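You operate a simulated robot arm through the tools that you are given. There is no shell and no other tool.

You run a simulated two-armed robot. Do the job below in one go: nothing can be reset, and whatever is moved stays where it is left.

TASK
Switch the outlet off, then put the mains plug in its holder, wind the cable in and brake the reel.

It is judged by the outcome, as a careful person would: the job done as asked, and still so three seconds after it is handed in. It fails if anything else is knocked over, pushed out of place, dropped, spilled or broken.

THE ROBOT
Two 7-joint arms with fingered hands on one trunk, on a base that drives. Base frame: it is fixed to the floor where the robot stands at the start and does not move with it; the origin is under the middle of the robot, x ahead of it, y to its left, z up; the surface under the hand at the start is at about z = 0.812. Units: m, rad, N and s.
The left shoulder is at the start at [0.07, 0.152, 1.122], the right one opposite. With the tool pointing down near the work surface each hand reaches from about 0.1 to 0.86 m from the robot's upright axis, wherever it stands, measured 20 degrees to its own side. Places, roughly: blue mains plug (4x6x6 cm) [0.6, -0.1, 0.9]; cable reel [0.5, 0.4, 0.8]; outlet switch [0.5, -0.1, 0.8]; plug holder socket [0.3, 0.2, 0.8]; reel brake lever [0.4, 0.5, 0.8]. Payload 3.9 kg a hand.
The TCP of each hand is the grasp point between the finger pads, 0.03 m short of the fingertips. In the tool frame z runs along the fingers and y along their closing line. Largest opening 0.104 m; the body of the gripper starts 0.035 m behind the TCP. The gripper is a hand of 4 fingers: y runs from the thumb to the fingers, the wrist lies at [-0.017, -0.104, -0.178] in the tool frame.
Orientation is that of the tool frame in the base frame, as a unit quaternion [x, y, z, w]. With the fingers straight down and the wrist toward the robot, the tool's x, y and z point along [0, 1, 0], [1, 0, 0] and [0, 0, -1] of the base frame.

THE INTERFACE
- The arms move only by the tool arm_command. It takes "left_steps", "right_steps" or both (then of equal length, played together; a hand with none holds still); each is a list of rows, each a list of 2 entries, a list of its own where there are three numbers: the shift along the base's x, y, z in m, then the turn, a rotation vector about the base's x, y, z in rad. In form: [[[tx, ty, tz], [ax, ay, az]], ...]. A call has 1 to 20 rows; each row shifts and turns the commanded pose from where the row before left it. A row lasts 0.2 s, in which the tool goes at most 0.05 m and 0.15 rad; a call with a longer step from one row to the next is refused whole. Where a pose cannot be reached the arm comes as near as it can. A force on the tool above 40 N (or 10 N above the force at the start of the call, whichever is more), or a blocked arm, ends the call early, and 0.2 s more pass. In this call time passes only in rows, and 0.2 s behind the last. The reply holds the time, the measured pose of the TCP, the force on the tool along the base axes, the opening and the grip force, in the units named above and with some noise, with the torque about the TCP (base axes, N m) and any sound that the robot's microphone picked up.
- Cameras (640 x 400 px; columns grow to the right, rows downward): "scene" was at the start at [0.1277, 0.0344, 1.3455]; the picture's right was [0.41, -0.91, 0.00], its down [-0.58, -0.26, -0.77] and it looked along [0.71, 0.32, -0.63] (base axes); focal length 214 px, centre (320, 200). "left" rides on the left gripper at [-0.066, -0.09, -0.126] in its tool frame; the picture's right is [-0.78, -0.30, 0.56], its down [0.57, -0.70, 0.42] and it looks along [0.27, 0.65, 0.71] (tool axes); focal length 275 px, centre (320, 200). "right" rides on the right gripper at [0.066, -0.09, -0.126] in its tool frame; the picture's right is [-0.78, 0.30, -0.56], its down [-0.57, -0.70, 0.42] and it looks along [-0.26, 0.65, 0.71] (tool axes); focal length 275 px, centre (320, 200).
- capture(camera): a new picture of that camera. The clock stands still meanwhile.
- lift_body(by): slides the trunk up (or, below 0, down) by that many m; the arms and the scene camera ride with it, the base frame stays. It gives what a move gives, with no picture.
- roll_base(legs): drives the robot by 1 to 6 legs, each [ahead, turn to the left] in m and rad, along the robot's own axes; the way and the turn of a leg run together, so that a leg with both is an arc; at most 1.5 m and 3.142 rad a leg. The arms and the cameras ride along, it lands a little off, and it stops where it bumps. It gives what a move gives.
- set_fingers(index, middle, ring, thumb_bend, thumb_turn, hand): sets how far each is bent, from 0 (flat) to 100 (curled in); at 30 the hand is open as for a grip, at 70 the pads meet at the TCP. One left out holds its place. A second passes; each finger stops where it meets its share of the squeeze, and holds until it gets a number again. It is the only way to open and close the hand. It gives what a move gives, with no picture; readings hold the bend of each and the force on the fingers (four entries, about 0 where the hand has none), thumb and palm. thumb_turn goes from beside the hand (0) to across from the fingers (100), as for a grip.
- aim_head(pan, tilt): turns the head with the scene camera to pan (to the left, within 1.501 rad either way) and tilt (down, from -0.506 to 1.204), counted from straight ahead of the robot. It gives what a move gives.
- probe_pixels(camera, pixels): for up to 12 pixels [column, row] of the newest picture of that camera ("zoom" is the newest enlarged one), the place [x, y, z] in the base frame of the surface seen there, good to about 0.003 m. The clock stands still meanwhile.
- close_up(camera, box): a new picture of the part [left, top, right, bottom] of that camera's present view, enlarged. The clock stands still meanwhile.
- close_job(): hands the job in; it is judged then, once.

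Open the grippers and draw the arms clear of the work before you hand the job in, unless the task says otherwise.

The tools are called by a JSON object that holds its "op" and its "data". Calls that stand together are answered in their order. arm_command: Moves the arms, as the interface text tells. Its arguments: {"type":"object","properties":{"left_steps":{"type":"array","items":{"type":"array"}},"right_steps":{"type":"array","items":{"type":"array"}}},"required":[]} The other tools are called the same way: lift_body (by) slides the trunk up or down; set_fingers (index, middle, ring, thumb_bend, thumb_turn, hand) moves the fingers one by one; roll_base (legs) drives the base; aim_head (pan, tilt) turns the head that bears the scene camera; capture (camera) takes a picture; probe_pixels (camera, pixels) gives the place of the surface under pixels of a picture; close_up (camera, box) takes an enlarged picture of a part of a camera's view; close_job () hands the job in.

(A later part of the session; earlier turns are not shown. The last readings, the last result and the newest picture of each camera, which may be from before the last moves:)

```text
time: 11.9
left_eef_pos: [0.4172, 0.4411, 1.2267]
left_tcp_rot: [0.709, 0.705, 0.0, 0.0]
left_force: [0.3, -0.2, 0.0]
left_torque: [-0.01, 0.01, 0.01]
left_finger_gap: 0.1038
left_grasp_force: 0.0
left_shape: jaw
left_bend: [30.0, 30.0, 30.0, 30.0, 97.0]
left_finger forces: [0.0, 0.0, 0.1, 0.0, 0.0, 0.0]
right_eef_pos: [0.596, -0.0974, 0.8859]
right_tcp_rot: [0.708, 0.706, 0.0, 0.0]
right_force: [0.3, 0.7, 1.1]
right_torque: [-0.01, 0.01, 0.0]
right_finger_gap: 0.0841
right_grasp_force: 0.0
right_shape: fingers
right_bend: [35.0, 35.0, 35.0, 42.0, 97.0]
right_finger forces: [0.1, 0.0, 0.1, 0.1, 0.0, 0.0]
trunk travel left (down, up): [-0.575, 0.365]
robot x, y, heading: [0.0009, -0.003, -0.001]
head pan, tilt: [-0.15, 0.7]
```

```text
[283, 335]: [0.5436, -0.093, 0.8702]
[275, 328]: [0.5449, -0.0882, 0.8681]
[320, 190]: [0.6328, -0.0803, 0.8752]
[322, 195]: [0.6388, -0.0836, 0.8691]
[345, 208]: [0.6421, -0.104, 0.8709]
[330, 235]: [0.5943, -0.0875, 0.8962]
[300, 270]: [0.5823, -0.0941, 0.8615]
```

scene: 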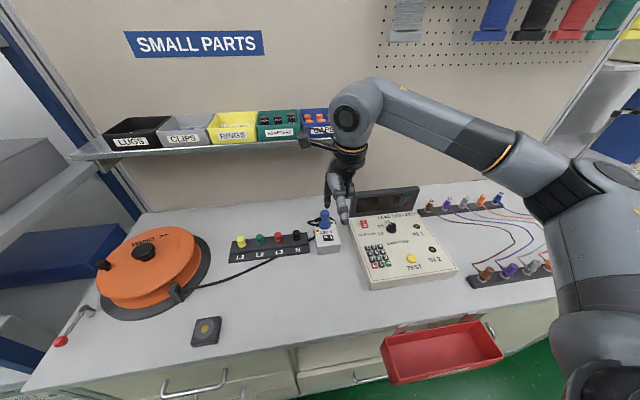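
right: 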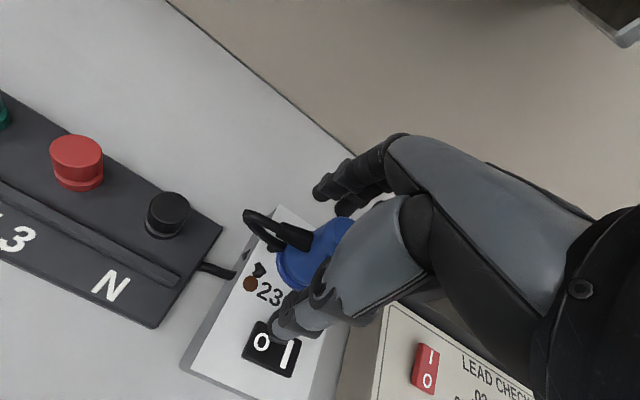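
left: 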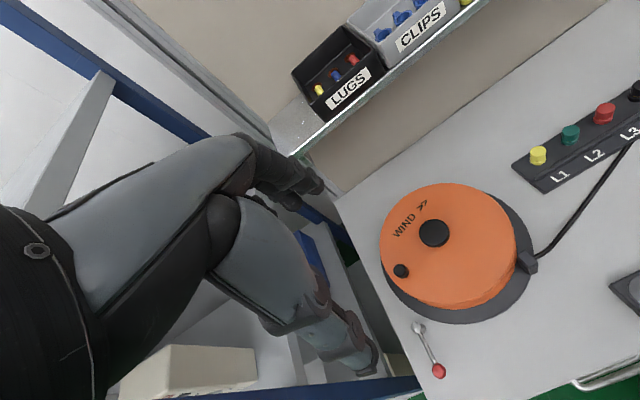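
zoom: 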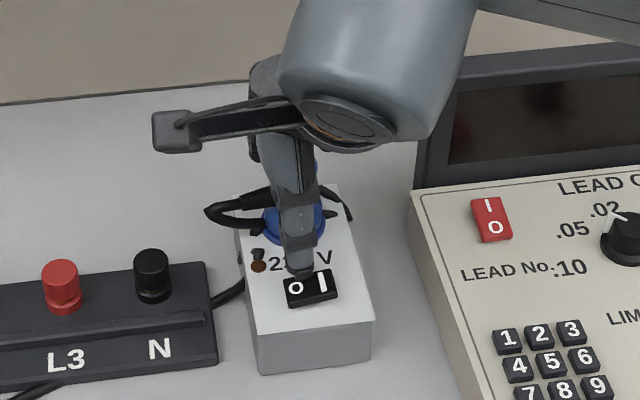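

Thumb tip bottom is at z≈0.861, about 1 cm above the rocker, and both sides straddle the plug evenly. I close the hand onto the plug.

{"op": "set_fingers", "data": {"hand": "right", "index": 70, "middle": 70, "ring": 70, "thumb_bend": 70}}

{"op": "capture", "data": {"camera": "right"}}

{"op": "close_up", "data": {"camera": "scene", "box": [290, 180, 370, 260]}}

```text
time: 12.9
left_eef_pos: [0.4195, 0.4424, 1.2268]
left_tcp_rot: [0.708, 0.706, -0.002, 0.0]
left_force: [0.2, -0.5, -0.1]
left_torque: [0.01, -0.02, 0.01]
left_finger_gap: 0.1037
left_grasp_force: 0.1
left_shape: jaw
left_bend: [30.0, 30.0, 30.0, 30.0, 97.0]
left_finger forces: [0.0, 0.0, 0.0, 0.0, 0.0, 0.0]
right_eef_pos: [0.5965, -0.0968, 0.886]
right_tcp_rot: [0.708, 0.707, 0.0, 0.0]
right_force: [11.7, 0.6, 1.9]
right_torque: [-0.03, -0.3, 0.06]
right_finger_gap: 0.0284
right_grasp_force: 13.5
right_shape: fingers
right_bend: [59.0, 59.0, 70.0, 63.0, 97.0]
right_finger forces: [10.2, 10.1, 0.0, 0.0, 7.0, 0.0]
trunk travel left (down, up): [-0.575, 0.365]
robot x, y, heading: [-0.0003, 0.0009, -0.003]
head pan, tilt: [-0.15, 0.7]
```

```text
taken
```

right: 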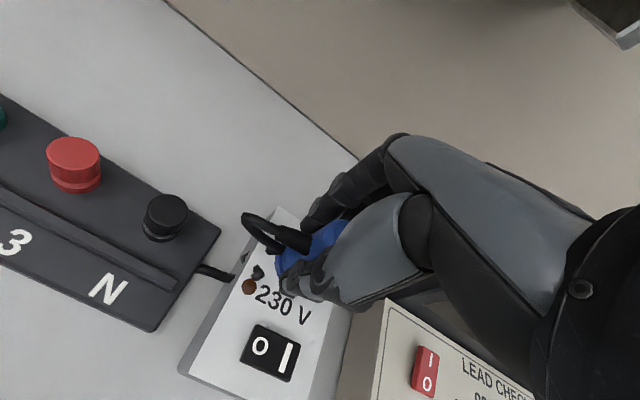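

```text
5.00 times, centred on (330, 220) of scene
```

zoom: 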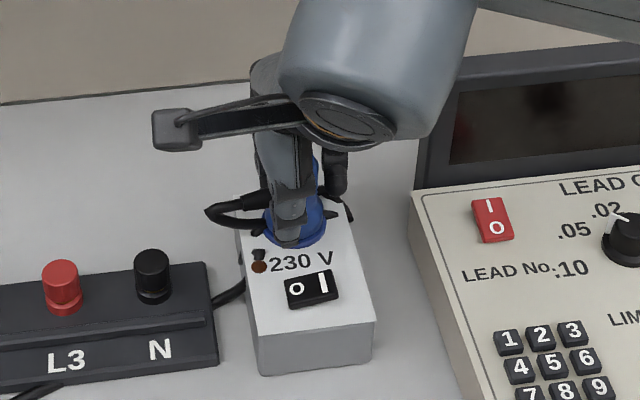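

Index and middle hold with 10 N each and thumb 7 N; the ring finger passes beside the plug. I tighten a bit and ease the ring, then pull.

{"op": "set_fingers", "data": {"hand": "right", "index": 90, "middle": 90, "thumb_bend": 95}}

{"op": "arm_command", "data": {"right_steps": [[[0.001, 0, 0.004], [0, 0, 0]], [[0, 0, 0.004], [0, 0, 0]], [[0, 0, 0.004], [0, 0, 0]]]}}

{"op": "close_up", "data": {"camera": "scene", "box": [290, 180, 370, 260]}}

```text
time: 13.9
left_eef_pos: [0.4181, 0.4413, 1.2274]
left_tcp_rot: [0.709, 0.705, -0.001, 0.0]
left_force: [0.0, -0.2, -0.1]
left_torque: [0.01, -0.02, 0.02]
left_finger_gap: 0.1038
left_grasp_force: 0.1
left_shape: jaw
left_bend: [30.0, 30.0, 30.0, 30.0, 97.0]
left_finger forces: [0.0, 0.0, 0.0, 0.0, 0.0, 0.0]
right_eef_pos: [0.594, -0.0958, 0.8862]
right_tcp_rot: [0.707, 0.708, -0.001, -0.001]
right_force: [-2.9, 0.2, 2.9]
right_torque: [0.0, 0.15, 0.06]
right_finger_gap: 0.0204
right_grasp_force: 23.1
right_shape: fingers
right_bend: [56.0, 56.0, 70.0, 74.0, 94.0]
right_finger forces: [9.3, 11.5, 0.0, 0.1, 26.2, 0.0]
trunk travel left (down, up): [-0.575, 0.365]
robot x, y, heading: [-0.0008, -0.0053, 0.001]
head pan, tilt: [-0.15, 0.7]
```

```text
time: 14.7
left_eef_pos: [0.419, 0.4402, 1.2267]
left_tcp_rot: [0.708, 0.706, 0.0, 0.0]
left_force: [0.6, -0.5, -0.4]
left_torque: [0.04, -0.02, 0.02]
left_finger_gap: 0.1036
left_grasp_force: 0.1
left_shape: jaw
left_bend: [30.0, 30.0, 30.0, 30.0, 97.0]
left_finger forces: [0.0, 0.0, 0.0, 0.1, 0.1, 0.0]
right_eef_pos: [0.6011, -0.0994, 0.9008]
right_tcp_rot: [0.708, 0.706, 0.001, 0.001]
right_force: [-0.4, 0.1, -1.4]
right_torque: [0.0, 0.04, -0.01]
right_finger_gap: 0.0195
right_grasp_force: 22.9
right_shape: fingers
right_bend: [57.0, 57.0, 70.0, 75.0, 93.0]
right_finger forces: [9.8, 12.4, 0.1, 0.0, 24.7, 0.0]
trunk travel left (down, up): [-0.575, 0.365]
robot x, y, heading: [0.0002, -0.0038, -0.001]
head pan, tilt: [-0.15, 0.7]
```

```text
5.00 times, centred on (330, 220) of scene
```

zoom: 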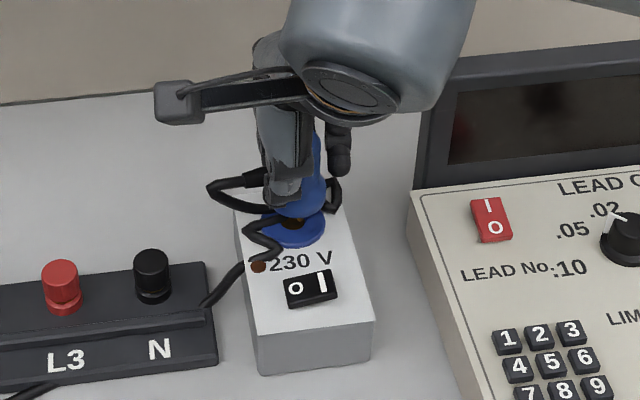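

The plug is coming out (a blue socket ring stays on the box) and the grip holds at 23 N. I lift further to about z=0.97 while drawing back from the shelf.

{"op": "arm_command", "data": {"right_steps": [[[0, 0, 0.02], [0, 0, 0]], [[0, 0, 0.03], [0, 0, 0]], [[-0.02, 0.0, 0.02], [0, 0, 0]], [[-0.03, 0.01, 0], [0, 0, 0]], [[-0.03, 0.01, 0], [0, 0, 0]]]}}

{"op": "capture", "data": {"camera": "scene"}}

{"op": "close_up", "data": {"camera": "scene", "box": [270, 160, 390, 260]}}

{"op": "capture", "data": {"camera": "right"}}

```text
time: 15.9
left_eef_pos: [0.419, 0.4414, 1.2273]
left_tcp_rot: [0.707, 0.707, 0.0, -0.001]
left_force: [-0.2, -0.4, 0.4]
left_torque: [-0.01, -0.02, 0.01]
left_finger_gap: 0.1037
left_grasp_force: 0.1
left_shape: jaw
left_bend: [30.0, 30.0, 30.0, 30.0, 97.0]
left_finger forces: [0.0, 0.0, 0.0, 0.0, 0.1, 0.1]
right_eef_pos: [0.5172, -0.0767, 0.9671]
right_tcp_rot: [0.707, 0.707, -0.001, 0.0]
right_force: [0.0, -0.5, -1.2]
right_torque: [-0.01, 0.0, -0.01]
right_finger_gap: 0.0196
right_grasp_force: 23.5
right_shape: fingers
right_bend: [57.0, 57.0, 70.0, 75.0, 93.0]
right_finger forces: [9.6, 12.3, 0.1, 0.0, 24.7, 0.0]
trunk travel left (down, up): [-0.575, 0.365]
robot x, y, heading: [-0.0025, -0.0032, 0.0]
head pan, tilt: [-0.15, 0.7]
```

```text
taken
```

scene: 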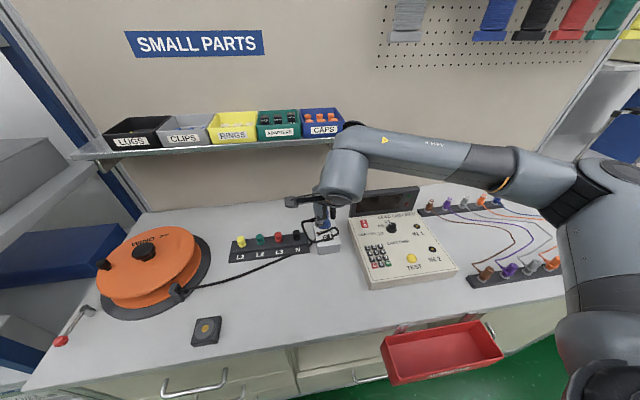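

```text
4.00 times, centred on (330, 210) of scene
```

zoom: 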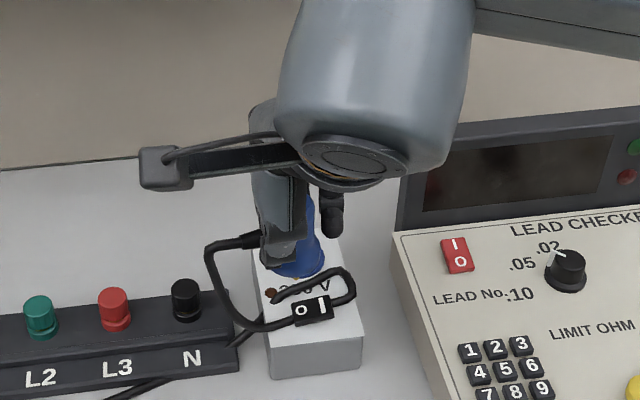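

```text
taken
```

right: 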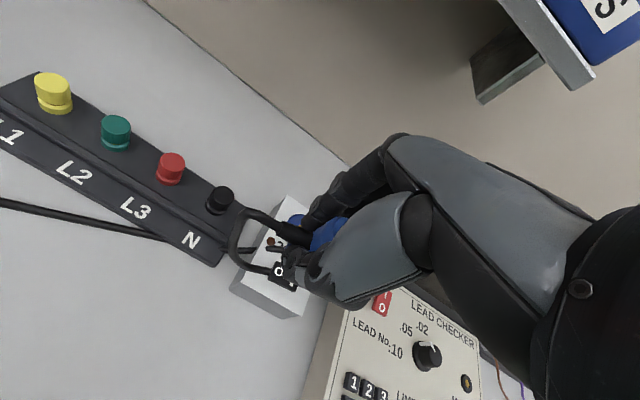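

The plug is free and held, with its cable trailing. I carry it across toward the holder at z≈0.97, stopping above it.

{"op": "arm_command", "data": {"right_steps": [[[-0.02, 0.035, 0.004], [0, 0, 0]], [[-0.02, 0.035, 0.004], [0, 0, 0]], [[-0.02, 0.035, 0.004], [0, 0, 0]], [[-0.02, 0.035, 0], [0, 0, 0]], [[-0.02, 0.035, 0], [0, 0, 0]]]}}

{"op": "aim_head", "data": {"pan": 0.35, "tilt": 0.85}}

{"op": "capture", "data": {"camera": "scene"}}

{"op": "capture", "data": {"camera": "left"}}

```text
time: 17.1
left_eef_pos: [0.4174, 0.4432, 1.227]
left_tcp_rot: [0.708, 0.706, 0.0, 0.001]
left_force: [-0.2, -0.6, -0.6]
left_torque: [-0.02, -0.02, -0.01]
left_finger_gap: 0.1033
left_grasp_force: 0.0
left_shape: jaw
left_bend: [30.0, 30.0, 30.0, 30.0, 97.0]
left_finger forces: [0.0, 0.1, 0.1, 0.0, 0.0, 0.1]
right_eef_pos: [0.4155, 0.1002, 0.9798]
right_tcp_rot: [0.708, 0.706, 0.0, 0.001]
right_force: [-0.3, 0.0, -1.0]
right_torque: [0.0, -0.03, 0.01]
right_finger_gap: 0.0195
right_grasp_force: 23.7
right_shape: fingers
right_bend: [57.0, 57.0, 70.0, 75.0, 93.0]
right_finger forces: [9.5, 12.5, 0.0, 0.0, 24.6, 0.0]
trunk travel left (down, up): [-0.575, 0.365]
robot x, y, heading: [-0.0017, -0.0016, -0.001]
head pan, tilt: [-0.15, 0.7]
```

```text
time: 18.0
left_eef_pos: [0.4187, 0.4403, 1.2254]
left_tcp_rot: [0.708, 0.706, 0.0, 0.0]
left_force: [-0.7, -0.4, 0.9]
left_torque: [-0.01, 0.02, 0.03]
left_finger_gap: 0.1037
left_grasp_force: 0.0
left_shape: jaw
left_bend: [30.0, 30.0, 30.0, 30.0, 97.0]
left_finger forces: [0.0, 0.0, 0.0, 0.0, 0.0, 0.1]
right_eef_pos: [0.4173, 0.0972, 0.9793]
right_tcp_rot: [0.708, 0.706, 0.001, 0.0]
right_force: [0.8, 0.5, -0.5]
right_torque: [-0.03, 0.01, -0.03]
right_finger_gap: 0.0194
right_grasp_force: 23.4
right_shape: fingers
right_bend: [57.0, 57.0, 70.0, 75.0, 93.0]
right_finger forces: [9.5, 12.6, 0.0, 0.0, 24.7, 0.0]
trunk travel left (down, up): [-0.575, 0.365]
robot x, y, heading: [0.0032, -0.0008, -0.002]
head pan, tilt: [0.351, 0.85]
```

```text
taken
```

scene: 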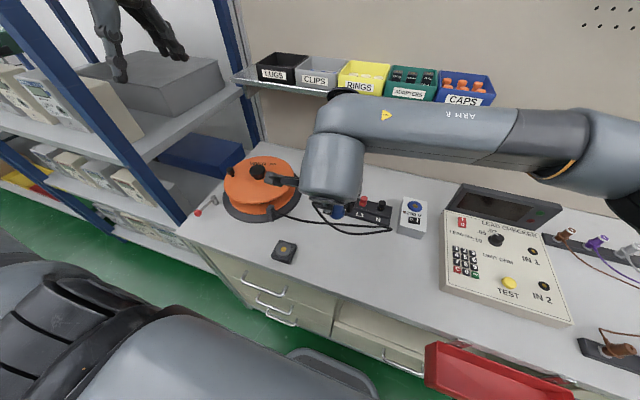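

```text
taken
```

left: 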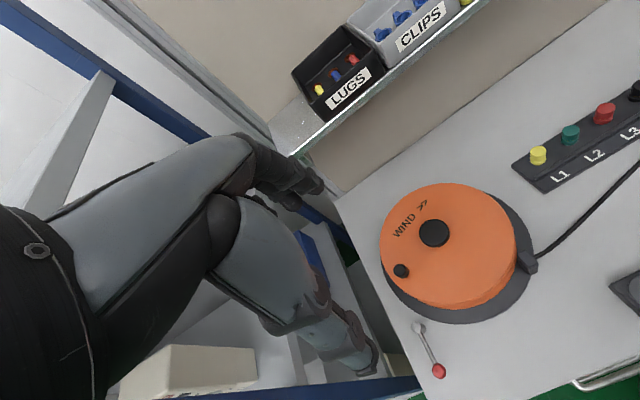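

The right arm hides the holder from the head camera, so I want the left wrist camera to look at the holder from the side. First I probe the left shelving to know the room there.

{"op": "probe_pixels", "data": {"camera": "scene", "pixels": [[180, 70], [215, 75], [235, 90], [110, 130], [170, 190], [190, 135], [100, 100], [125, 165], [210, 155], [70, 80], [205, 100], [140, 60]]}}

{"op": "probe_pixels", "data": {"camera": "left", "pixels": [[200, 365], [160, 120], [60, 60], [330, 240], [290, 190], [80, 150], [300, 390], [350, 250], [315, 250]]}}

```text
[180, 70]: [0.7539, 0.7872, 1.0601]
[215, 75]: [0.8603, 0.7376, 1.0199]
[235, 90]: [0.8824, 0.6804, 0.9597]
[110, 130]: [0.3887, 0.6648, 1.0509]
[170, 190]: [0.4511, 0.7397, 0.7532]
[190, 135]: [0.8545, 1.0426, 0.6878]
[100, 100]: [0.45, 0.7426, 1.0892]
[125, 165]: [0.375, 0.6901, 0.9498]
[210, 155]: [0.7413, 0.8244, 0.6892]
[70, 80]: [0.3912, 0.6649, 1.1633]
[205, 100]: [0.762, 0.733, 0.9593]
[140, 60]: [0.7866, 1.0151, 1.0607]
```

```text
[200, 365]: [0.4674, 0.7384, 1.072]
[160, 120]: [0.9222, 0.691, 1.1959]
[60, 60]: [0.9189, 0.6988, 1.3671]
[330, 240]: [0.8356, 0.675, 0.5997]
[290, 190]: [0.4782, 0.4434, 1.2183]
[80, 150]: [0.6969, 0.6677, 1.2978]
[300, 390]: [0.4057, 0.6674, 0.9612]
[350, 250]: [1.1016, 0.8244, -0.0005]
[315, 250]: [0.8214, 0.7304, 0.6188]
```

Shelving begins at y≈0.665, so a small yaw of the left hand in place is safe. I turn it 0.9 rad clockwise so its camera looks at the holder.

{"op": "arm_command", "data": {"left_steps": [[[-0.003, -0.003, -0.004], [0, 0, -0.149]], [[-0.003, -0.003, -0.004], [0, 0, -0.149]], [[-0.003, -0.003, -0.004], [0, 0, -0.149]], [[-0.003, -0.003, -0.004], [0, 0, -0.149]], [[-0.003, -0.003, -0.004], [0, 0, -0.149]], [[-0.003, -0.003, -0.004], [0, 0, -0.149]]]}}

{"op": "capture", "data": {"camera": "left"}}

{"op": "capture", "data": {"camera": "scene"}}

```text
time: 19.4
left_eef_pos: [0.4005, 0.4234, 1.2035]
left_tcp_rot: [0.944, 0.329, 0.0, 0.0]
left_force: [0.3, 0.4, 0.3]
left_torque: [0.02, 0.03, 0.0]
left_finger_gap: 0.1036
left_grasp_force: 0.0
left_shape: jaw
left_bend: [30.0, 30.0, 30.0, 30.0, 97.0]
left_finger forces: [0.0, 0.1, 0.0, 0.1, 0.0, 0.1]
right_eef_pos: [0.4166, 0.0982, 0.9792]
right_tcp_rot: [0.708, 0.706, 0.001, 0.0]
right_force: [0.1, -0.1, -1.3]
right_torque: [-0.01, -0.01, 0.01]
right_finger_gap: 0.0197
right_grasp_force: 23.7
right_shape: fingers
right_bend: [57.0, 57.0, 70.0, 75.0, 93.0]
right_finger forces: [9.6, 12.6, 0.0, 0.0, 24.6, 0.0]
trunk travel left (down, up): [-0.575, 0.365]
robot x, y, heading: [0.0012, -0.0004, 0.002]
head pan, tilt: [0.351, 0.85]
```

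```text
taken
```

left: 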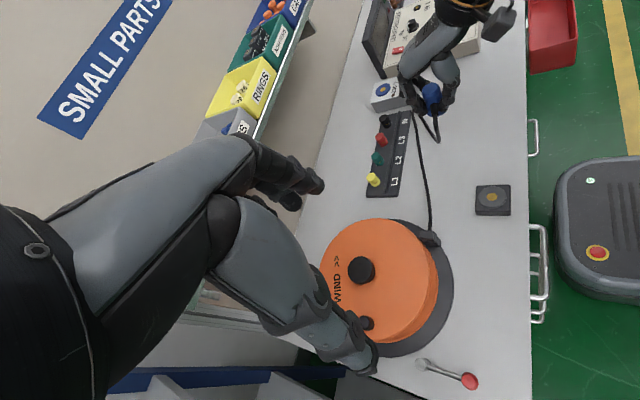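

```text
taken
```

scene: 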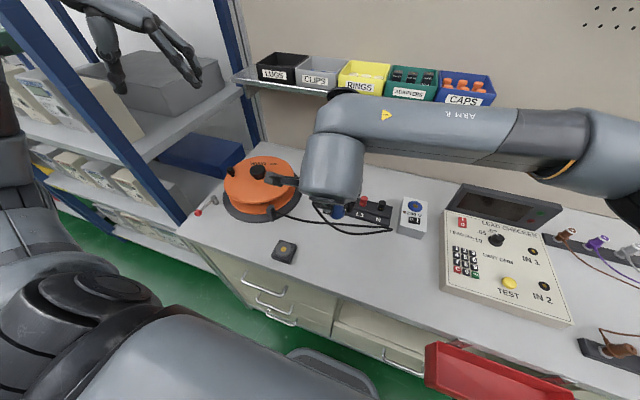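

The left camera now sees the holder at (492,200) and the plug in the right hand at (432,95). I zoom on both and probe.

{"op": "close_up", "data": {"camera": "left", "box": [460, 170, 530, 230]}}

{"op": "probe_pixels", "data": {"camera": "zoom", "pixels": [[300, 275], [240, 275], [360, 275], [300, 220], [300, 330], [160, 140], [450, 140], [450, 400], [160, 400], [180, 275], [420, 275]]}}

{"op": "close_up", "data": {"camera": "left", "box": [390, 50, 480, 150]}}

```text
6.67 times, centred on (495, 200) of left
```

zoom: 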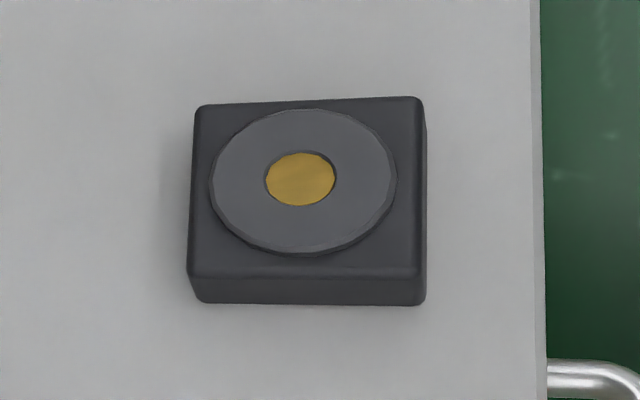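

```text
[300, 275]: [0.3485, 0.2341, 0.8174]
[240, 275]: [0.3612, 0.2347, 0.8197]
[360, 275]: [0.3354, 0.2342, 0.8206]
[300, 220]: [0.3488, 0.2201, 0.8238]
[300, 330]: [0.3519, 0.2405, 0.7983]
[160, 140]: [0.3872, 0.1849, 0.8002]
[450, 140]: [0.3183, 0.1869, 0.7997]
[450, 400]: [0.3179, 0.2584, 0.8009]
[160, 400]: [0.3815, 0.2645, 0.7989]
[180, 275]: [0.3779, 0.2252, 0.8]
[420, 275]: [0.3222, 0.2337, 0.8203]
```

```text
4.00 times, centred on (435, 100) of left
```

zoom: 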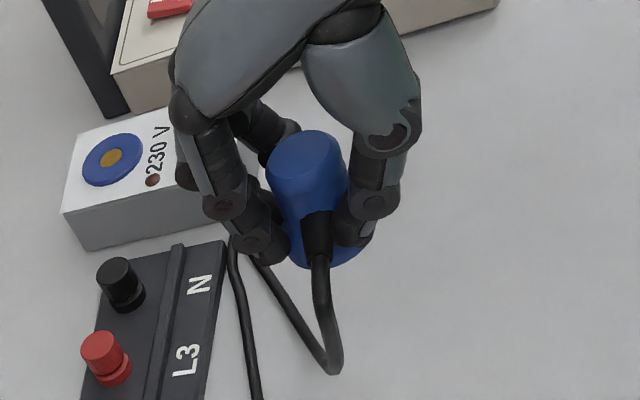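

The outlet's socket (blue ring, yellow centre) looks the same as the holder's. I probe both socket heights and the plug in the hand.

{"op": "probe_pixels", "data": {"camera": "zoom", "pixels": [[112, 158], [95, 168], [130, 150], [100, 200], [305, 145], [305, 180], [290, 255], [340, 255], [315, 225], [365, 240], [320, 265], [135, 140]]}}

{"op": "close_up", "data": {"camera": "left", "box": [460, 170, 530, 230]}}

{"op": "probe_pixels", "data": {"camera": "zoom", "pixels": [[300, 180], [270, 180], [332, 180], [300, 155], [300, 203], [230, 180], [380, 180], [300, 125], [300, 240], [240, 180], [365, 180], [205, 110]]}}

```text
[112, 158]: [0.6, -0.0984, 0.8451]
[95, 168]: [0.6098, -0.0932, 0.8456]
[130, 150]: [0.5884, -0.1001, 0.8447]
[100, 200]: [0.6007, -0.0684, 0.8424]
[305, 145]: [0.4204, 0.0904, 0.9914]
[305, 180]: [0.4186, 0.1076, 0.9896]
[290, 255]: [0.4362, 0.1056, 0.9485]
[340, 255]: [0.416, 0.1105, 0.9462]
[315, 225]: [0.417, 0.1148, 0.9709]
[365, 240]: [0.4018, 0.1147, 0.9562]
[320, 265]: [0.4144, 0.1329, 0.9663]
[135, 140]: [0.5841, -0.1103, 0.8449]
```

```text
6.67 times, centred on (495, 200) of left
```

zoom: 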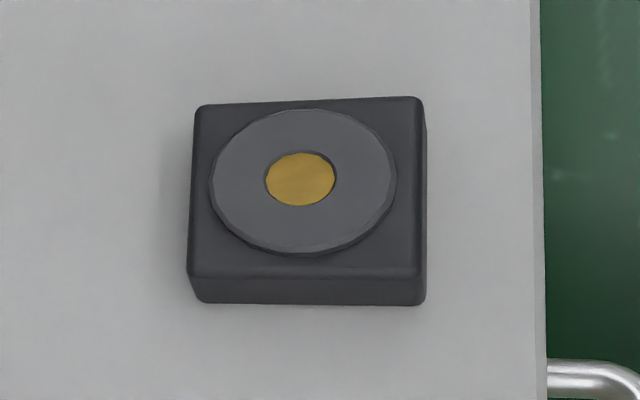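

```text
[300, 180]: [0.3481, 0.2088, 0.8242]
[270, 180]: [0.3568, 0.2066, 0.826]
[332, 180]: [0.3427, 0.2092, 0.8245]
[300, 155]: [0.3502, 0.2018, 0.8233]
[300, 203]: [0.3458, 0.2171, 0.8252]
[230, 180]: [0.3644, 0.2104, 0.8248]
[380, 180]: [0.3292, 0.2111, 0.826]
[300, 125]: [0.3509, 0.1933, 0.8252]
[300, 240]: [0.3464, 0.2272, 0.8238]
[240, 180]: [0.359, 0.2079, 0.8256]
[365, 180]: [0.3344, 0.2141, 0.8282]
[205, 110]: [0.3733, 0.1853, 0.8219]
```

Holder centre is about (0.348,0.209) with top z≈0.825; the outlet socket was at (0.600,-0.098), z≈0.845, so the seated TCP height on the holder should be near 0.866. I move the plug over the holder, still 4 cm or so high.

{"op": "arm_command", "data": {"right_steps": [[[-0.018, 0.029, 0], [0, 0, 0]], [[-0.018, 0.029, 0], [0, 0, 0]], [[-0.018, 0.029, 0], [0, 0, 0]], [[-0.019, 0.027, -0.02], [0, 0, 0]], [[0, 0, -0.03], [0, 0, 0]]]}}

{"op": "capture", "data": {"camera": "left"}}

{"op": "close_up", "data": {"camera": "left", "box": [450, 150, 540, 240]}}

{"op": "capture", "data": {"camera": "right"}}

{"op": "capture", "data": {"camera": "scene"}}

```text
time: 20.6
left_eef_pos: [0.4012, 0.4229, 1.2039]
left_tcp_rot: [0.944, 0.33, 0.0, 0.0]
left_force: [0.8, 0.6, 0.8]
left_torque: [-0.01, 0.0, 0.01]
left_finger_gap: 0.1035
left_grasp_force: 0.0
left_shape: jaw
left_bend: [30.0, 30.0, 30.0, 30.0, 97.0]
left_finger forces: [0.1, 0.0, 0.0, 0.0, 0.0, 0.1]
right_eef_pos: [0.3456, 0.2105, 0.9289]
right_tcp_rot: [0.708, 0.706, 0.001, -0.002]
right_force: [0.9, 0.1, -0.5]
right_torque: [0.0, 0.01, 0.03]
right_finger_gap: 0.0195
right_grasp_force: 24.0
right_shape: fingers
right_bend: [57.0, 57.0, 70.0, 75.0, 93.0]
right_finger forces: [9.6, 12.7, 0.0, 0.0, 24.7, 0.0]
trunk travel left (down, up): [-0.575, 0.365]
robot x, y, heading: [-0.0021, 0.0006, 0.004]
head pan, tilt: [0.351, 0.85]
```

```text
taken
```

left: 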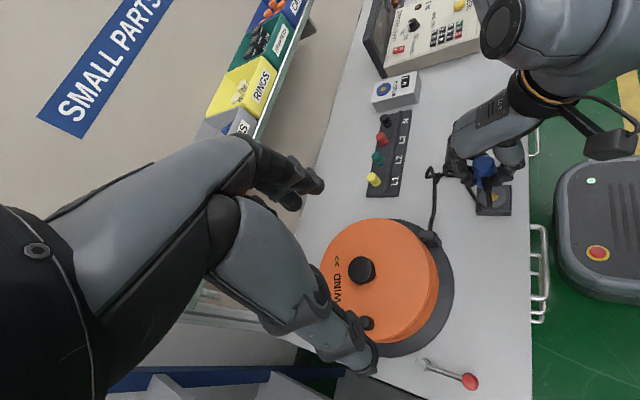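

```text
4.44 times, centred on (495, 195) of left
```

zoom: 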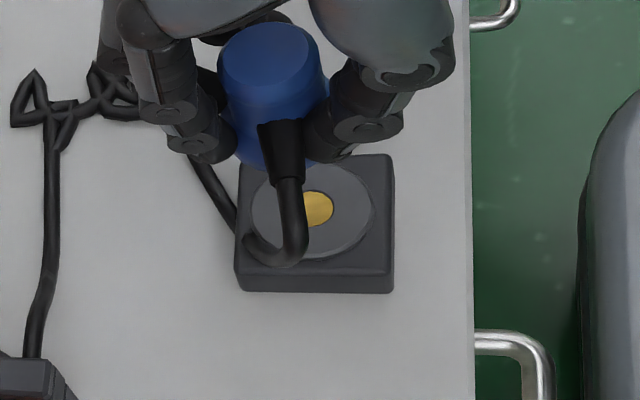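

```text
taken
```

right: 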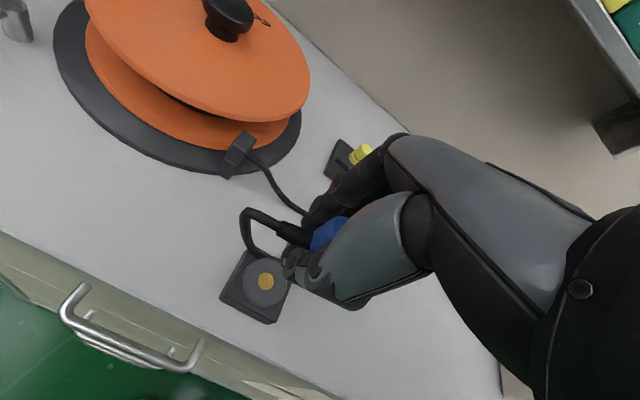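

```text
taken
```

scene: 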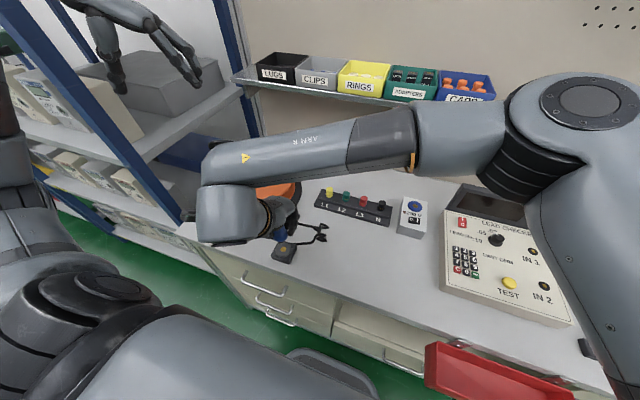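

The plug is over the holder; its cable loop hangs on the +y side. I probe the plug's top and flange to compute its offset from the socket centre.

{"op": "probe_pixels", "data": {"camera": "zoom", "pixels": [[270, 60], [230, 55], [310, 55], [270, 30], [270, 90], [240, 155], [318, 155], [240, 110], [315, 100], [318, 210], [265, 110], [300, 45]]}}

{"op": "close_up", "data": {"camera": "left", "box": [460, 140, 520, 200]}}

```text
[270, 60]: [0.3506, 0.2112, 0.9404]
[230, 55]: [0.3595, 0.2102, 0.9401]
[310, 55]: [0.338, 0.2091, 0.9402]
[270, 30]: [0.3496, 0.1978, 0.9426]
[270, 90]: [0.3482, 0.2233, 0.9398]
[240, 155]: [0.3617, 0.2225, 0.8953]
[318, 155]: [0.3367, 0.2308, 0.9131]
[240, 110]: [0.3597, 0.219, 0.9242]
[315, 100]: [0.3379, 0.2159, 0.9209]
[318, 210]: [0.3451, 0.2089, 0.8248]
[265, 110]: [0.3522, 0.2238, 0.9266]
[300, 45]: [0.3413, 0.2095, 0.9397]
```

```text
6.67 times, centred on (490, 170) of left
```

zoom: 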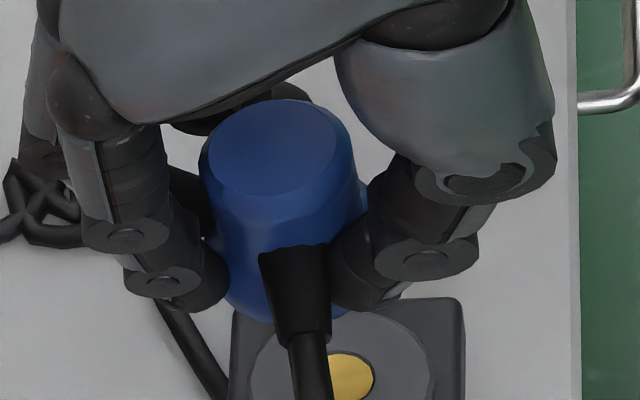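

The top face is level at z≈0.940 and centred near (0.349,0.2105), within 2 mm of the socket centre (0.348,0.209). I lower 0.045 m with a 1 mm correction and recheck.

{"op": "arm_command", "data": {"right_steps": [[[-0.001, -0.001, -0.02], [0, 0, 0]], [[0, 0, -0.015], [0, 0, 0]], [[0, 0, -0.01], [0, 0, 0]]]}}

{"op": "close_up", "data": {"camera": "left", "box": [450, 150, 530, 230]}}

{"op": "probe_pixels", "data": {"camera": "zoom", "pixels": [[310, 180], [270, 175], [355, 170], [310, 145], [310, 215], [290, 180], [330, 180], [420, 330], [260, 340]]}}

{"op": "close_up", "data": {"camera": "right", "box": [200, 180, 400, 340]}}

```text
time: 21.4
left_eef_pos: [0.4003, 0.4232, 1.2036]
left_tcp_rot: [0.944, 0.331, 0.0, 0.0]
left_force: [0.5, -0.1, 0.3]
left_torque: [-0.03, 0.0, 0.01]
left_finger_gap: 0.1039
left_grasp_force: 0.1
left_shape: jaw
left_bend: [30.0, 30.0, 30.0, 30.0, 97.0]
left_finger forces: [0.0, 0.1, 0.0, 0.0, 0.0, 0.1]
right_eef_pos: [0.3427, 0.2086, 0.8859]
right_tcp_rot: [0.708, 0.707, 0.0, 0.0]
right_force: [1.0, 1.1, -0.3]
right_torque: [-0.02, -0.02, -0.04]
right_finger_gap: 0.0196
right_grasp_force: 23.7
right_shape: fingers
right_bend: [57.0, 57.0, 70.0, 75.0, 93.0]
right_finger forces: [9.6, 12.6, 0.1, 0.1, 24.6, 0.1]
trunk travel left (down, up): [-0.575, 0.365]
robot x, y, heading: [0.0015, 0.0018, -0.002]
head pan, tilt: [0.351, 0.85]
```

```text
5.00 times, centred on (490, 190) of left
```

zoom: 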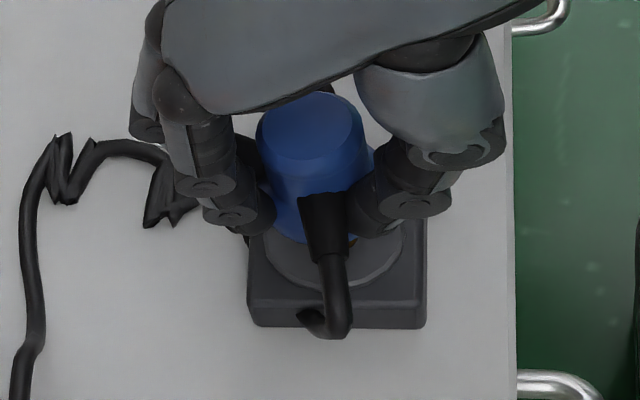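

```text
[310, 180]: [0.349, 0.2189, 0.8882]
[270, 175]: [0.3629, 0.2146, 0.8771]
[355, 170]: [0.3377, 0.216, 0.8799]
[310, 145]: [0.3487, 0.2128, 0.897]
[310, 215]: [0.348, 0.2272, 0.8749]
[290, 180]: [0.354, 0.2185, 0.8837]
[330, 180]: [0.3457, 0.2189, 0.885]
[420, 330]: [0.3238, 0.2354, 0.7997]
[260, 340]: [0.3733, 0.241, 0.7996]
```

```text
2.50 times, centred on (300, 260) of right
```

zoom: 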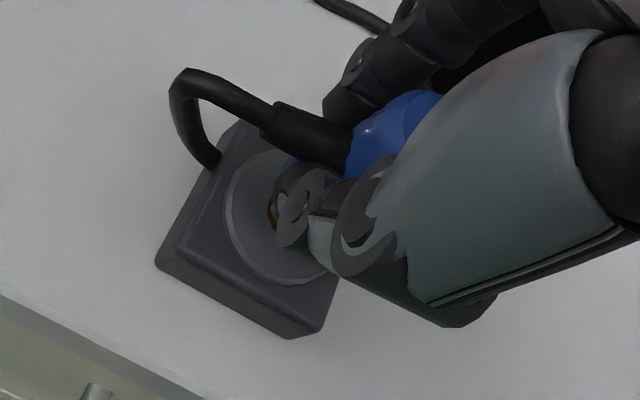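

The plug hovers about 2 cm above its seat. I probe its top face centre once more for lateral alignment.

{"op": "probe_pixels", "data": {"camera": "left", "pixels": [[489, 174]]}}

{"op": "close_up", "data": {"camera": "left", "box": [475, 160, 505, 190]}}

{"op": "probe_pixels", "data": {"camera": "zoom", "pixels": [[320, 150], [180, 150], [250, 150], [390, 150], [440, 150], [320, 80], [320, 110], [320, 200], [320, 230], [320, 260], [160, 130], [470, 130]]}}

```text
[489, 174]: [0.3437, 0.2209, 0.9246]
```

```text
13.33 times, centred on (490, 175) of left
```

zoom: 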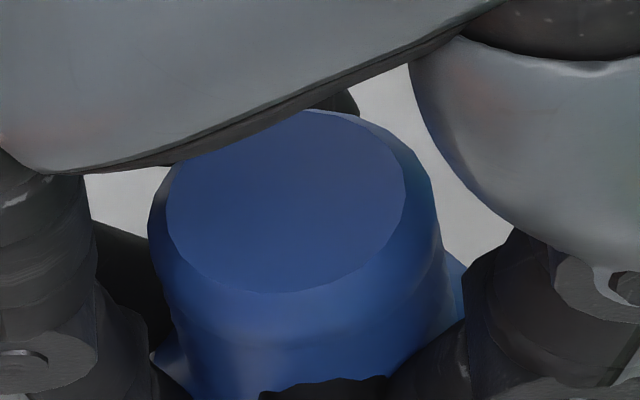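

```text
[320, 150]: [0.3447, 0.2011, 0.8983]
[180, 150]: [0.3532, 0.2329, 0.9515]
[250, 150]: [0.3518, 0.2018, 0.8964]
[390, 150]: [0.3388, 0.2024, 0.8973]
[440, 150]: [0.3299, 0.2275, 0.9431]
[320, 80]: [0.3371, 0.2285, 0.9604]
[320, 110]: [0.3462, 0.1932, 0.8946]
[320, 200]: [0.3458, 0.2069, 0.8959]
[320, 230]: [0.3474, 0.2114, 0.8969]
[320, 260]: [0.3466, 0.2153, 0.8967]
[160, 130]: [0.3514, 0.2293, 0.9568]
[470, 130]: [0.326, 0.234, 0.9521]
```

The plug top centre is about (0.349,0.2067), so I shift +0.002 in y and lower in small rows until it seats.

{"op": "arm_command", "data": {"right_steps": [[[-0.0005, 0.002, -0.008], [0, 0, 0]], [[0, 0, -0.005], [0, 0, 0]], [[0, 0, -0.003], [0, 0, 0]], [[0, 0, -0.003], [0, 0, 0]]]}}

{"op": "close_up", "data": {"camera": "left", "box": [450, 150, 530, 230]}}

```text
time: 22.4
left_eef_pos: [0.3997, 0.4224, 1.2044]
left_tcp_rot: [0.944, 0.33, 0.0, 0.0]
left_force: [-0.1, -0.6, 0.3]
left_torque: [-0.01, 0.01, 0.0]
left_finger_gap: 0.1041
left_grasp_force: 0.0
left_shape: jaw
left_bend: [30.0, 30.0, 30.0, 30.0, 97.0]
left_finger forces: [0.1, 0.0, 0.0, 0.0, 0.0, 0.0]
right_eef_pos: [0.3432, 0.2112, 0.8672]
right_tcp_rot: [0.707, 0.707, 0.0, -0.001]
right_force: [-1.7, 1.6, 9.5]
right_torque: [0.19, 0.07, 0.08]
right_finger_gap: 0.0199
right_grasp_force: 26.9
right_shape: fingers
right_bend: [57.0, 57.0, 70.0, 75.0, 92.0]
right_finger forces: [10.7, 12.8, 0.0, 0.0, 30.3, 0.0]
trunk travel left (down, up): [-0.575, 0.365]
robot x, y, heading: [0.0009, 0.0006, 0.003]
head pan, tilt: [0.351, 0.85]
```

```text
5.00 times, centred on (490, 190) of left
```

zoom: 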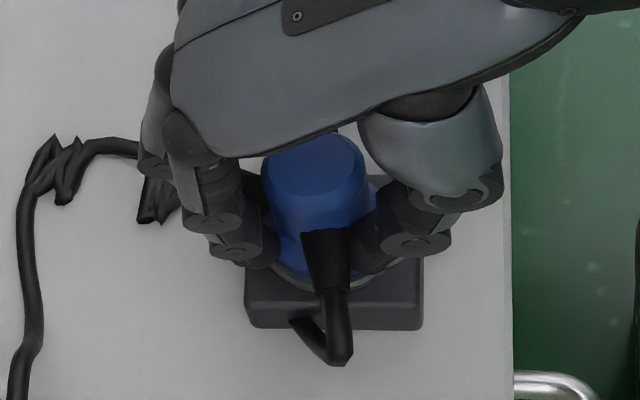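

There is contact at 9.5 N with TCP z=0.867, about the expected seat height. I press a little further to make sure it seats.

{"op": "arm_command", "data": {"right_steps": [[[0, 0, -0.003], [0, 0, 0]], [[0, 0, -0.003], [0, 0, 0]]]}}

{"op": "close_up", "data": {"camera": "left", "box": [450, 150, 530, 230]}}

{"op": "capture", "data": {"camera": "right"}}

```text
time: 23.1
left_eef_pos: [0.3982, 0.4216, 1.2055]
left_tcp_rot: [0.944, 0.33, 0.001, 0.0]
left_force: [0.0, 0.0, 1.2]
left_torque: [0.01, 0.02, 0.0]
left_finger_gap: 0.1037
left_grasp_force: 0.0
left_shape: jaw
left_bend: [30.0, 30.0, 30.0, 30.0, 97.0]
left_finger forces: [0.1, 0.0, 0.0, 0.0, 0.0, 0.0]
right_eef_pos: [0.3426, 0.2144, 0.8654]
right_tcp_rot: [0.708, 0.707, 0.005, -0.003]
right_force: [-8.8, -5.5, 25.3]
right_torque: [0.0, 0.2, 0.03]
right_finger_gap: 0.0194
right_grasp_force: 31.1
right_shape: fingers
right_bend: [56.0, 56.0, 70.0, 76.0, 93.0]
right_finger forces: [8.7, 12.1, 0.0, 0.0, 40.3, 0.1]
trunk travel left (down, up): [-0.575, 0.365]
robot x, y, heading: [-0.0019, -0.002, 0.0]
head pan, tilt: [0.351, 0.85]
stopped in row 2 (right hand): the force on the tool passed its limit at 42 N (the readings are from after the stop); the commanded pose is now the measured one
```

```text
5.00 times, centred on (490, 190) of left
```

zoom: 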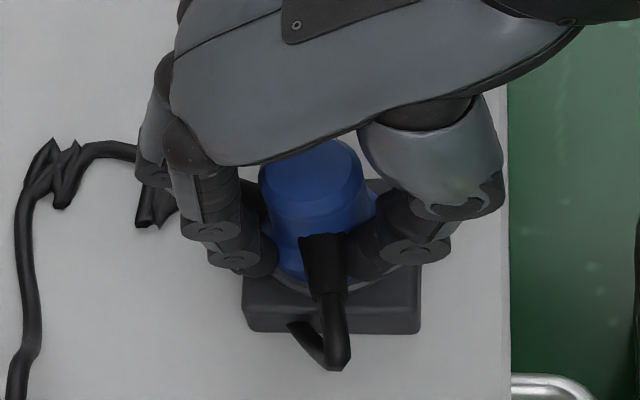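

```text
taken
```

right: 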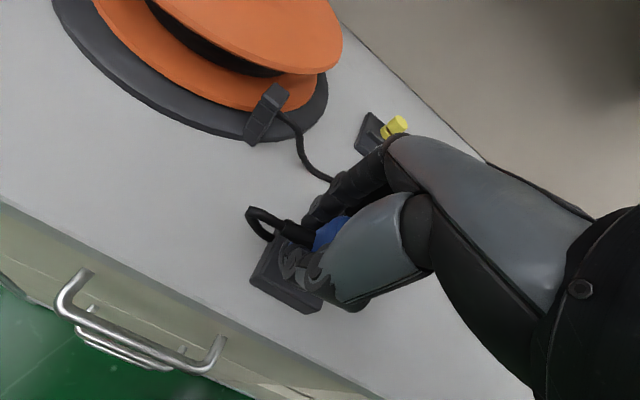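

It stopped at 42 N with TCP z=0.8654, matching the flush seat height (0.866). I now release the grip by opening the fingers.

{"op": "set_fingers", "data": {"hand": "right", "index": 35, "middle": 35, "ring": 35, "thumb_bend": 38}}

{"op": "close_up", "data": {"camera": "left", "box": [450, 150, 530, 230]}}

{"op": "capture", "data": {"camera": "right"}}

```text
time: 24.1
left_eef_pos: [0.4008, 0.4232, 1.2033]
left_tcp_rot: [0.944, 0.331, -0.001, 0.0]
left_force: [0.1, 0.5, 0.2]
left_torque: [0.0, 0.01, -0.01]
left_finger_gap: 0.1037
left_grasp_force: 0.0
left_shape: jaw
left_bend: [30.0, 30.0, 30.0, 30.0, 97.0]
left_finger forces: [0.0, 0.0, 0.1, 0.1, 0.0, 0.1]
right_eef_pos: [0.3454, 0.2134, 0.861]
right_tcp_rot: [0.707, 0.707, 0.002, -0.001]
right_force: [-0.3, 0.2, 0.7]
right_torque: [-0.03, -0.02, 0.0]
right_finger_gap: 0.0879
right_grasp_force: 0.0
right_shape: fingers
right_bend: [35.0, 35.0, 35.0, 38.0, 97.0]
right_finger forces: [0.0, 0.0, 0.0, 0.0, 0.0, 0.0]
trunk travel left (down, up): [-0.575, 0.365]
robot x, y, heading: [-0.0022, -0.0025, -0.001]
head pan, tilt: [0.351, 0.85]
```

```text
5.00 times, centred on (490, 190) of left
```

zoom: 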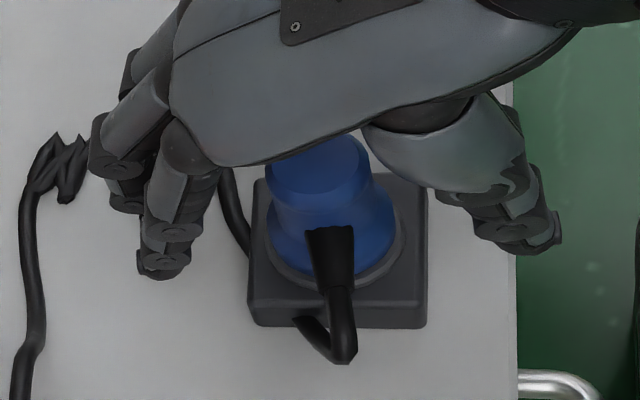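

```text
taken
```

right: 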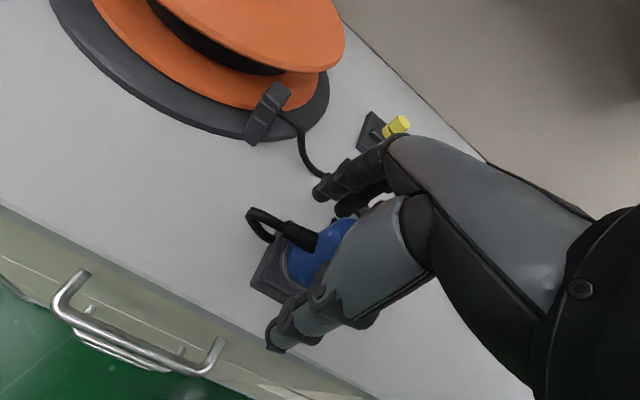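

The plug stands on the holder and the fingers are clear of it. I raise the right hand straight up and then move it off to the right.

{"op": "arm_command", "data": {"right_steps": [[[0, 0, 0.02], [0, 0, 0]], [[0, 0, 0.04], [0, 0, 0]], [[0, 0, 0.045], [0, 0, 0]], [[0, -0.03, 0.035], [0, 0, 0]], [[0, -0.045, 0.02], [0, 0, 0]], [[0, -0.05, 0], [0, 0, 0]], [[0, -0.05, 0], [0, 0, 0]], [[0, -0.05, 0], [0, 0, 0]], [[0, -0.05, 0], [0, 0, 0]], [[0, -0.05, 0], [0, 0, 0]]]}}

{"op": "close_up", "data": {"camera": "left", "box": [430, 140, 540, 240]}}

{"op": "capture", "data": {"camera": "scene"}}

```text
time: 26.2
left_eef_pos: [0.3996, 0.4204, 1.2043]
left_tcp_rot: [0.944, 0.33, 0.0, 0.0]
left_force: [-0.8, -0.7, -0.5]
left_torque: [0.01, -0.01, -0.01]
left_finger_gap: 0.1038
left_grasp_force: 0.1
left_shape: jaw
left_bend: [30.0, 30.0, 30.0, 30.0, 97.0]
left_finger forces: [0.0, 0.0, 0.1, 0.1, 0.1, 0.0]
right_eef_pos: [0.3617, -0.0976, 1.0336]
right_tcp_rot: [0.707, 0.707, 0.003, -0.002]
right_force: [1.1, 0.4, -0.5]
right_torque: [0.02, 0.04, 0.02]
right_finger_gap: 0.0879
right_grasp_force: 0.1
right_shape: fingers
right_bend: [35.0, 35.0, 35.0, 38.0, 97.0]
right_finger forces: [0.0, 0.0, 0.0, 0.0, 0.0, 0.0]
right hand out of reach, approached as far as the arm can: row 10
trunk travel left (down, up): [-0.575, 0.365]
robot x, y, heading: [0.0023, -0.001, 0.001]
head pan, tilt: [0.351, 0.85]
```

```text
4.00 times, centred on (485, 190) of left
```

zoom: 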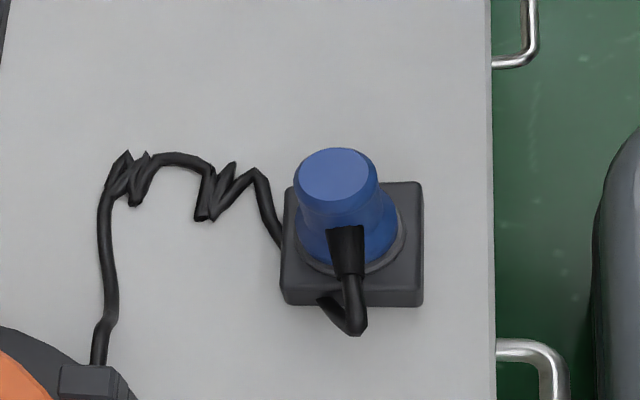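

```text
taken
```

scene: 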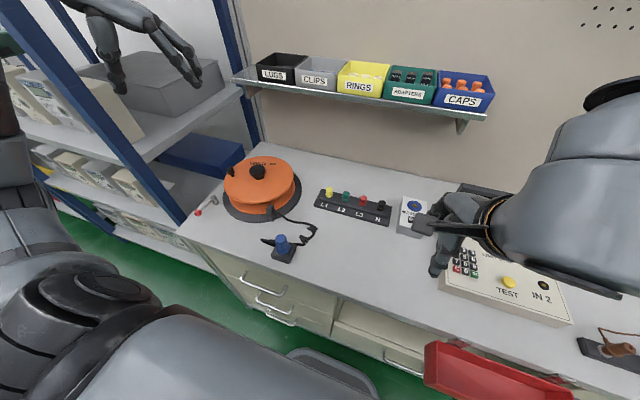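

The plug is on the holder. I zoom to check that it is centred and flush on the ring, as well as the scene view.

{"op": "close_up", "data": {"camera": "left", "box": [475, 170, 515, 215]}}

{"op": "probe_pixels", "data": {"camera": "zoom", "pixels": [[280, 100], [230, 90], [340, 90], [190, 210], [380, 220], [390, 250], [180, 250], [330, 320], [400, 220], [200, 190], [370, 170], [420, 300]]}}

{"op": "close_up", "data": {"camera": "scene", "box": [255, 220, 315, 270]}}

```text
8.89 times, centred on (495, 192) of left
```

zoom: 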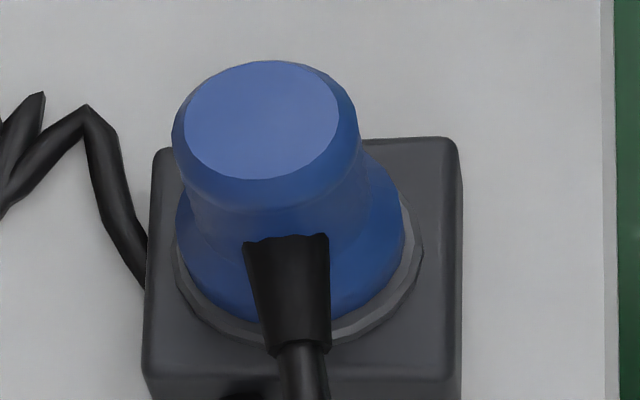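

```text
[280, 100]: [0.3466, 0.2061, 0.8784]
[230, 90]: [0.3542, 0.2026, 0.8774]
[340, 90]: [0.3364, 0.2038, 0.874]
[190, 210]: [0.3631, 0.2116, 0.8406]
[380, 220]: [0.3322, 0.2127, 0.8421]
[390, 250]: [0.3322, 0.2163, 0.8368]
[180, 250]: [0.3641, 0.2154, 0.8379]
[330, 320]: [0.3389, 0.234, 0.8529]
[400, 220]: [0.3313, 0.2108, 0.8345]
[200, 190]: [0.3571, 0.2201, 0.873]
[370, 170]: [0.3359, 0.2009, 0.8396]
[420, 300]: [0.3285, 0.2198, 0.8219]
```

```text
8.00 times, centred on (285, 245) of scene
```

zoom: 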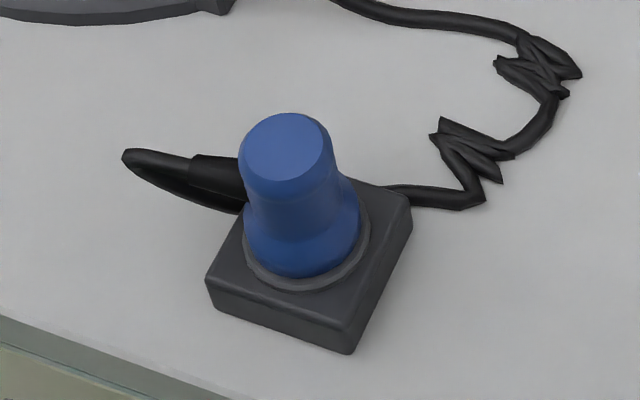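

The plug is seated centred and flush (top z≈0.878). Now I measure the reel accurately: hub centre, knob and disc rim.

{"op": "close_up", "data": {"camera": "scene", "box": [215, 145, 320, 225]}}

{"op": "probe_pixels", "data": {"camera": "zoom", "pixels": [[260, 155], [230, 160], [285, 160], [257, 140], [257, 172], [75, 200], [460, 190], [270, 75], [250, 290], [150, 100], [430, 110], [300, 300]]}}

{"op": "capture", "data": {"camera": "left"}}

```text
5.00 times, centred on (268, 185) of scene
```

zoom: 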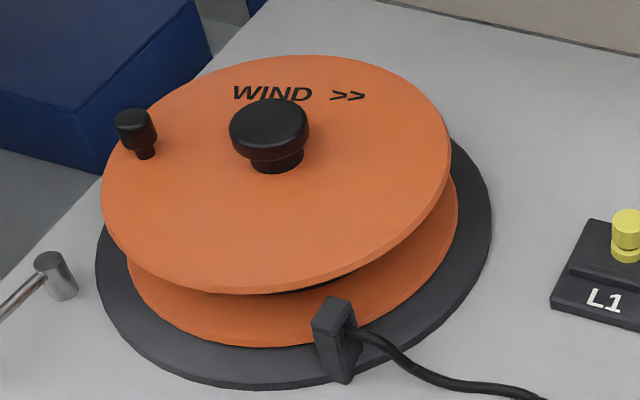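

```text
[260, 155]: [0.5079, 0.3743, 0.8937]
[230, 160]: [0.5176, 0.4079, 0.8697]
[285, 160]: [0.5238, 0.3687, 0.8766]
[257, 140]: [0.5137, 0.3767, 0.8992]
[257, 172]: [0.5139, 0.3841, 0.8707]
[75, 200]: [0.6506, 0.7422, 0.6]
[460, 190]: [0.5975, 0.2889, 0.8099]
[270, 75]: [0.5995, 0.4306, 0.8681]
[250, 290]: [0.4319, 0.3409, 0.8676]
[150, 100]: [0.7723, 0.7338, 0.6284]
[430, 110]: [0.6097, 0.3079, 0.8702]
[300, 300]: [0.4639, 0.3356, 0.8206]
```

```text
taken
```

left: 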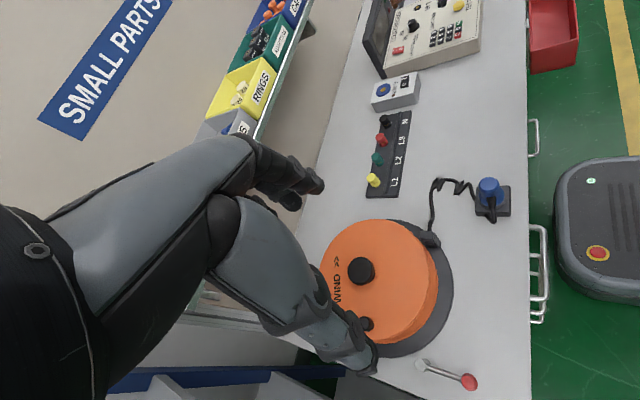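

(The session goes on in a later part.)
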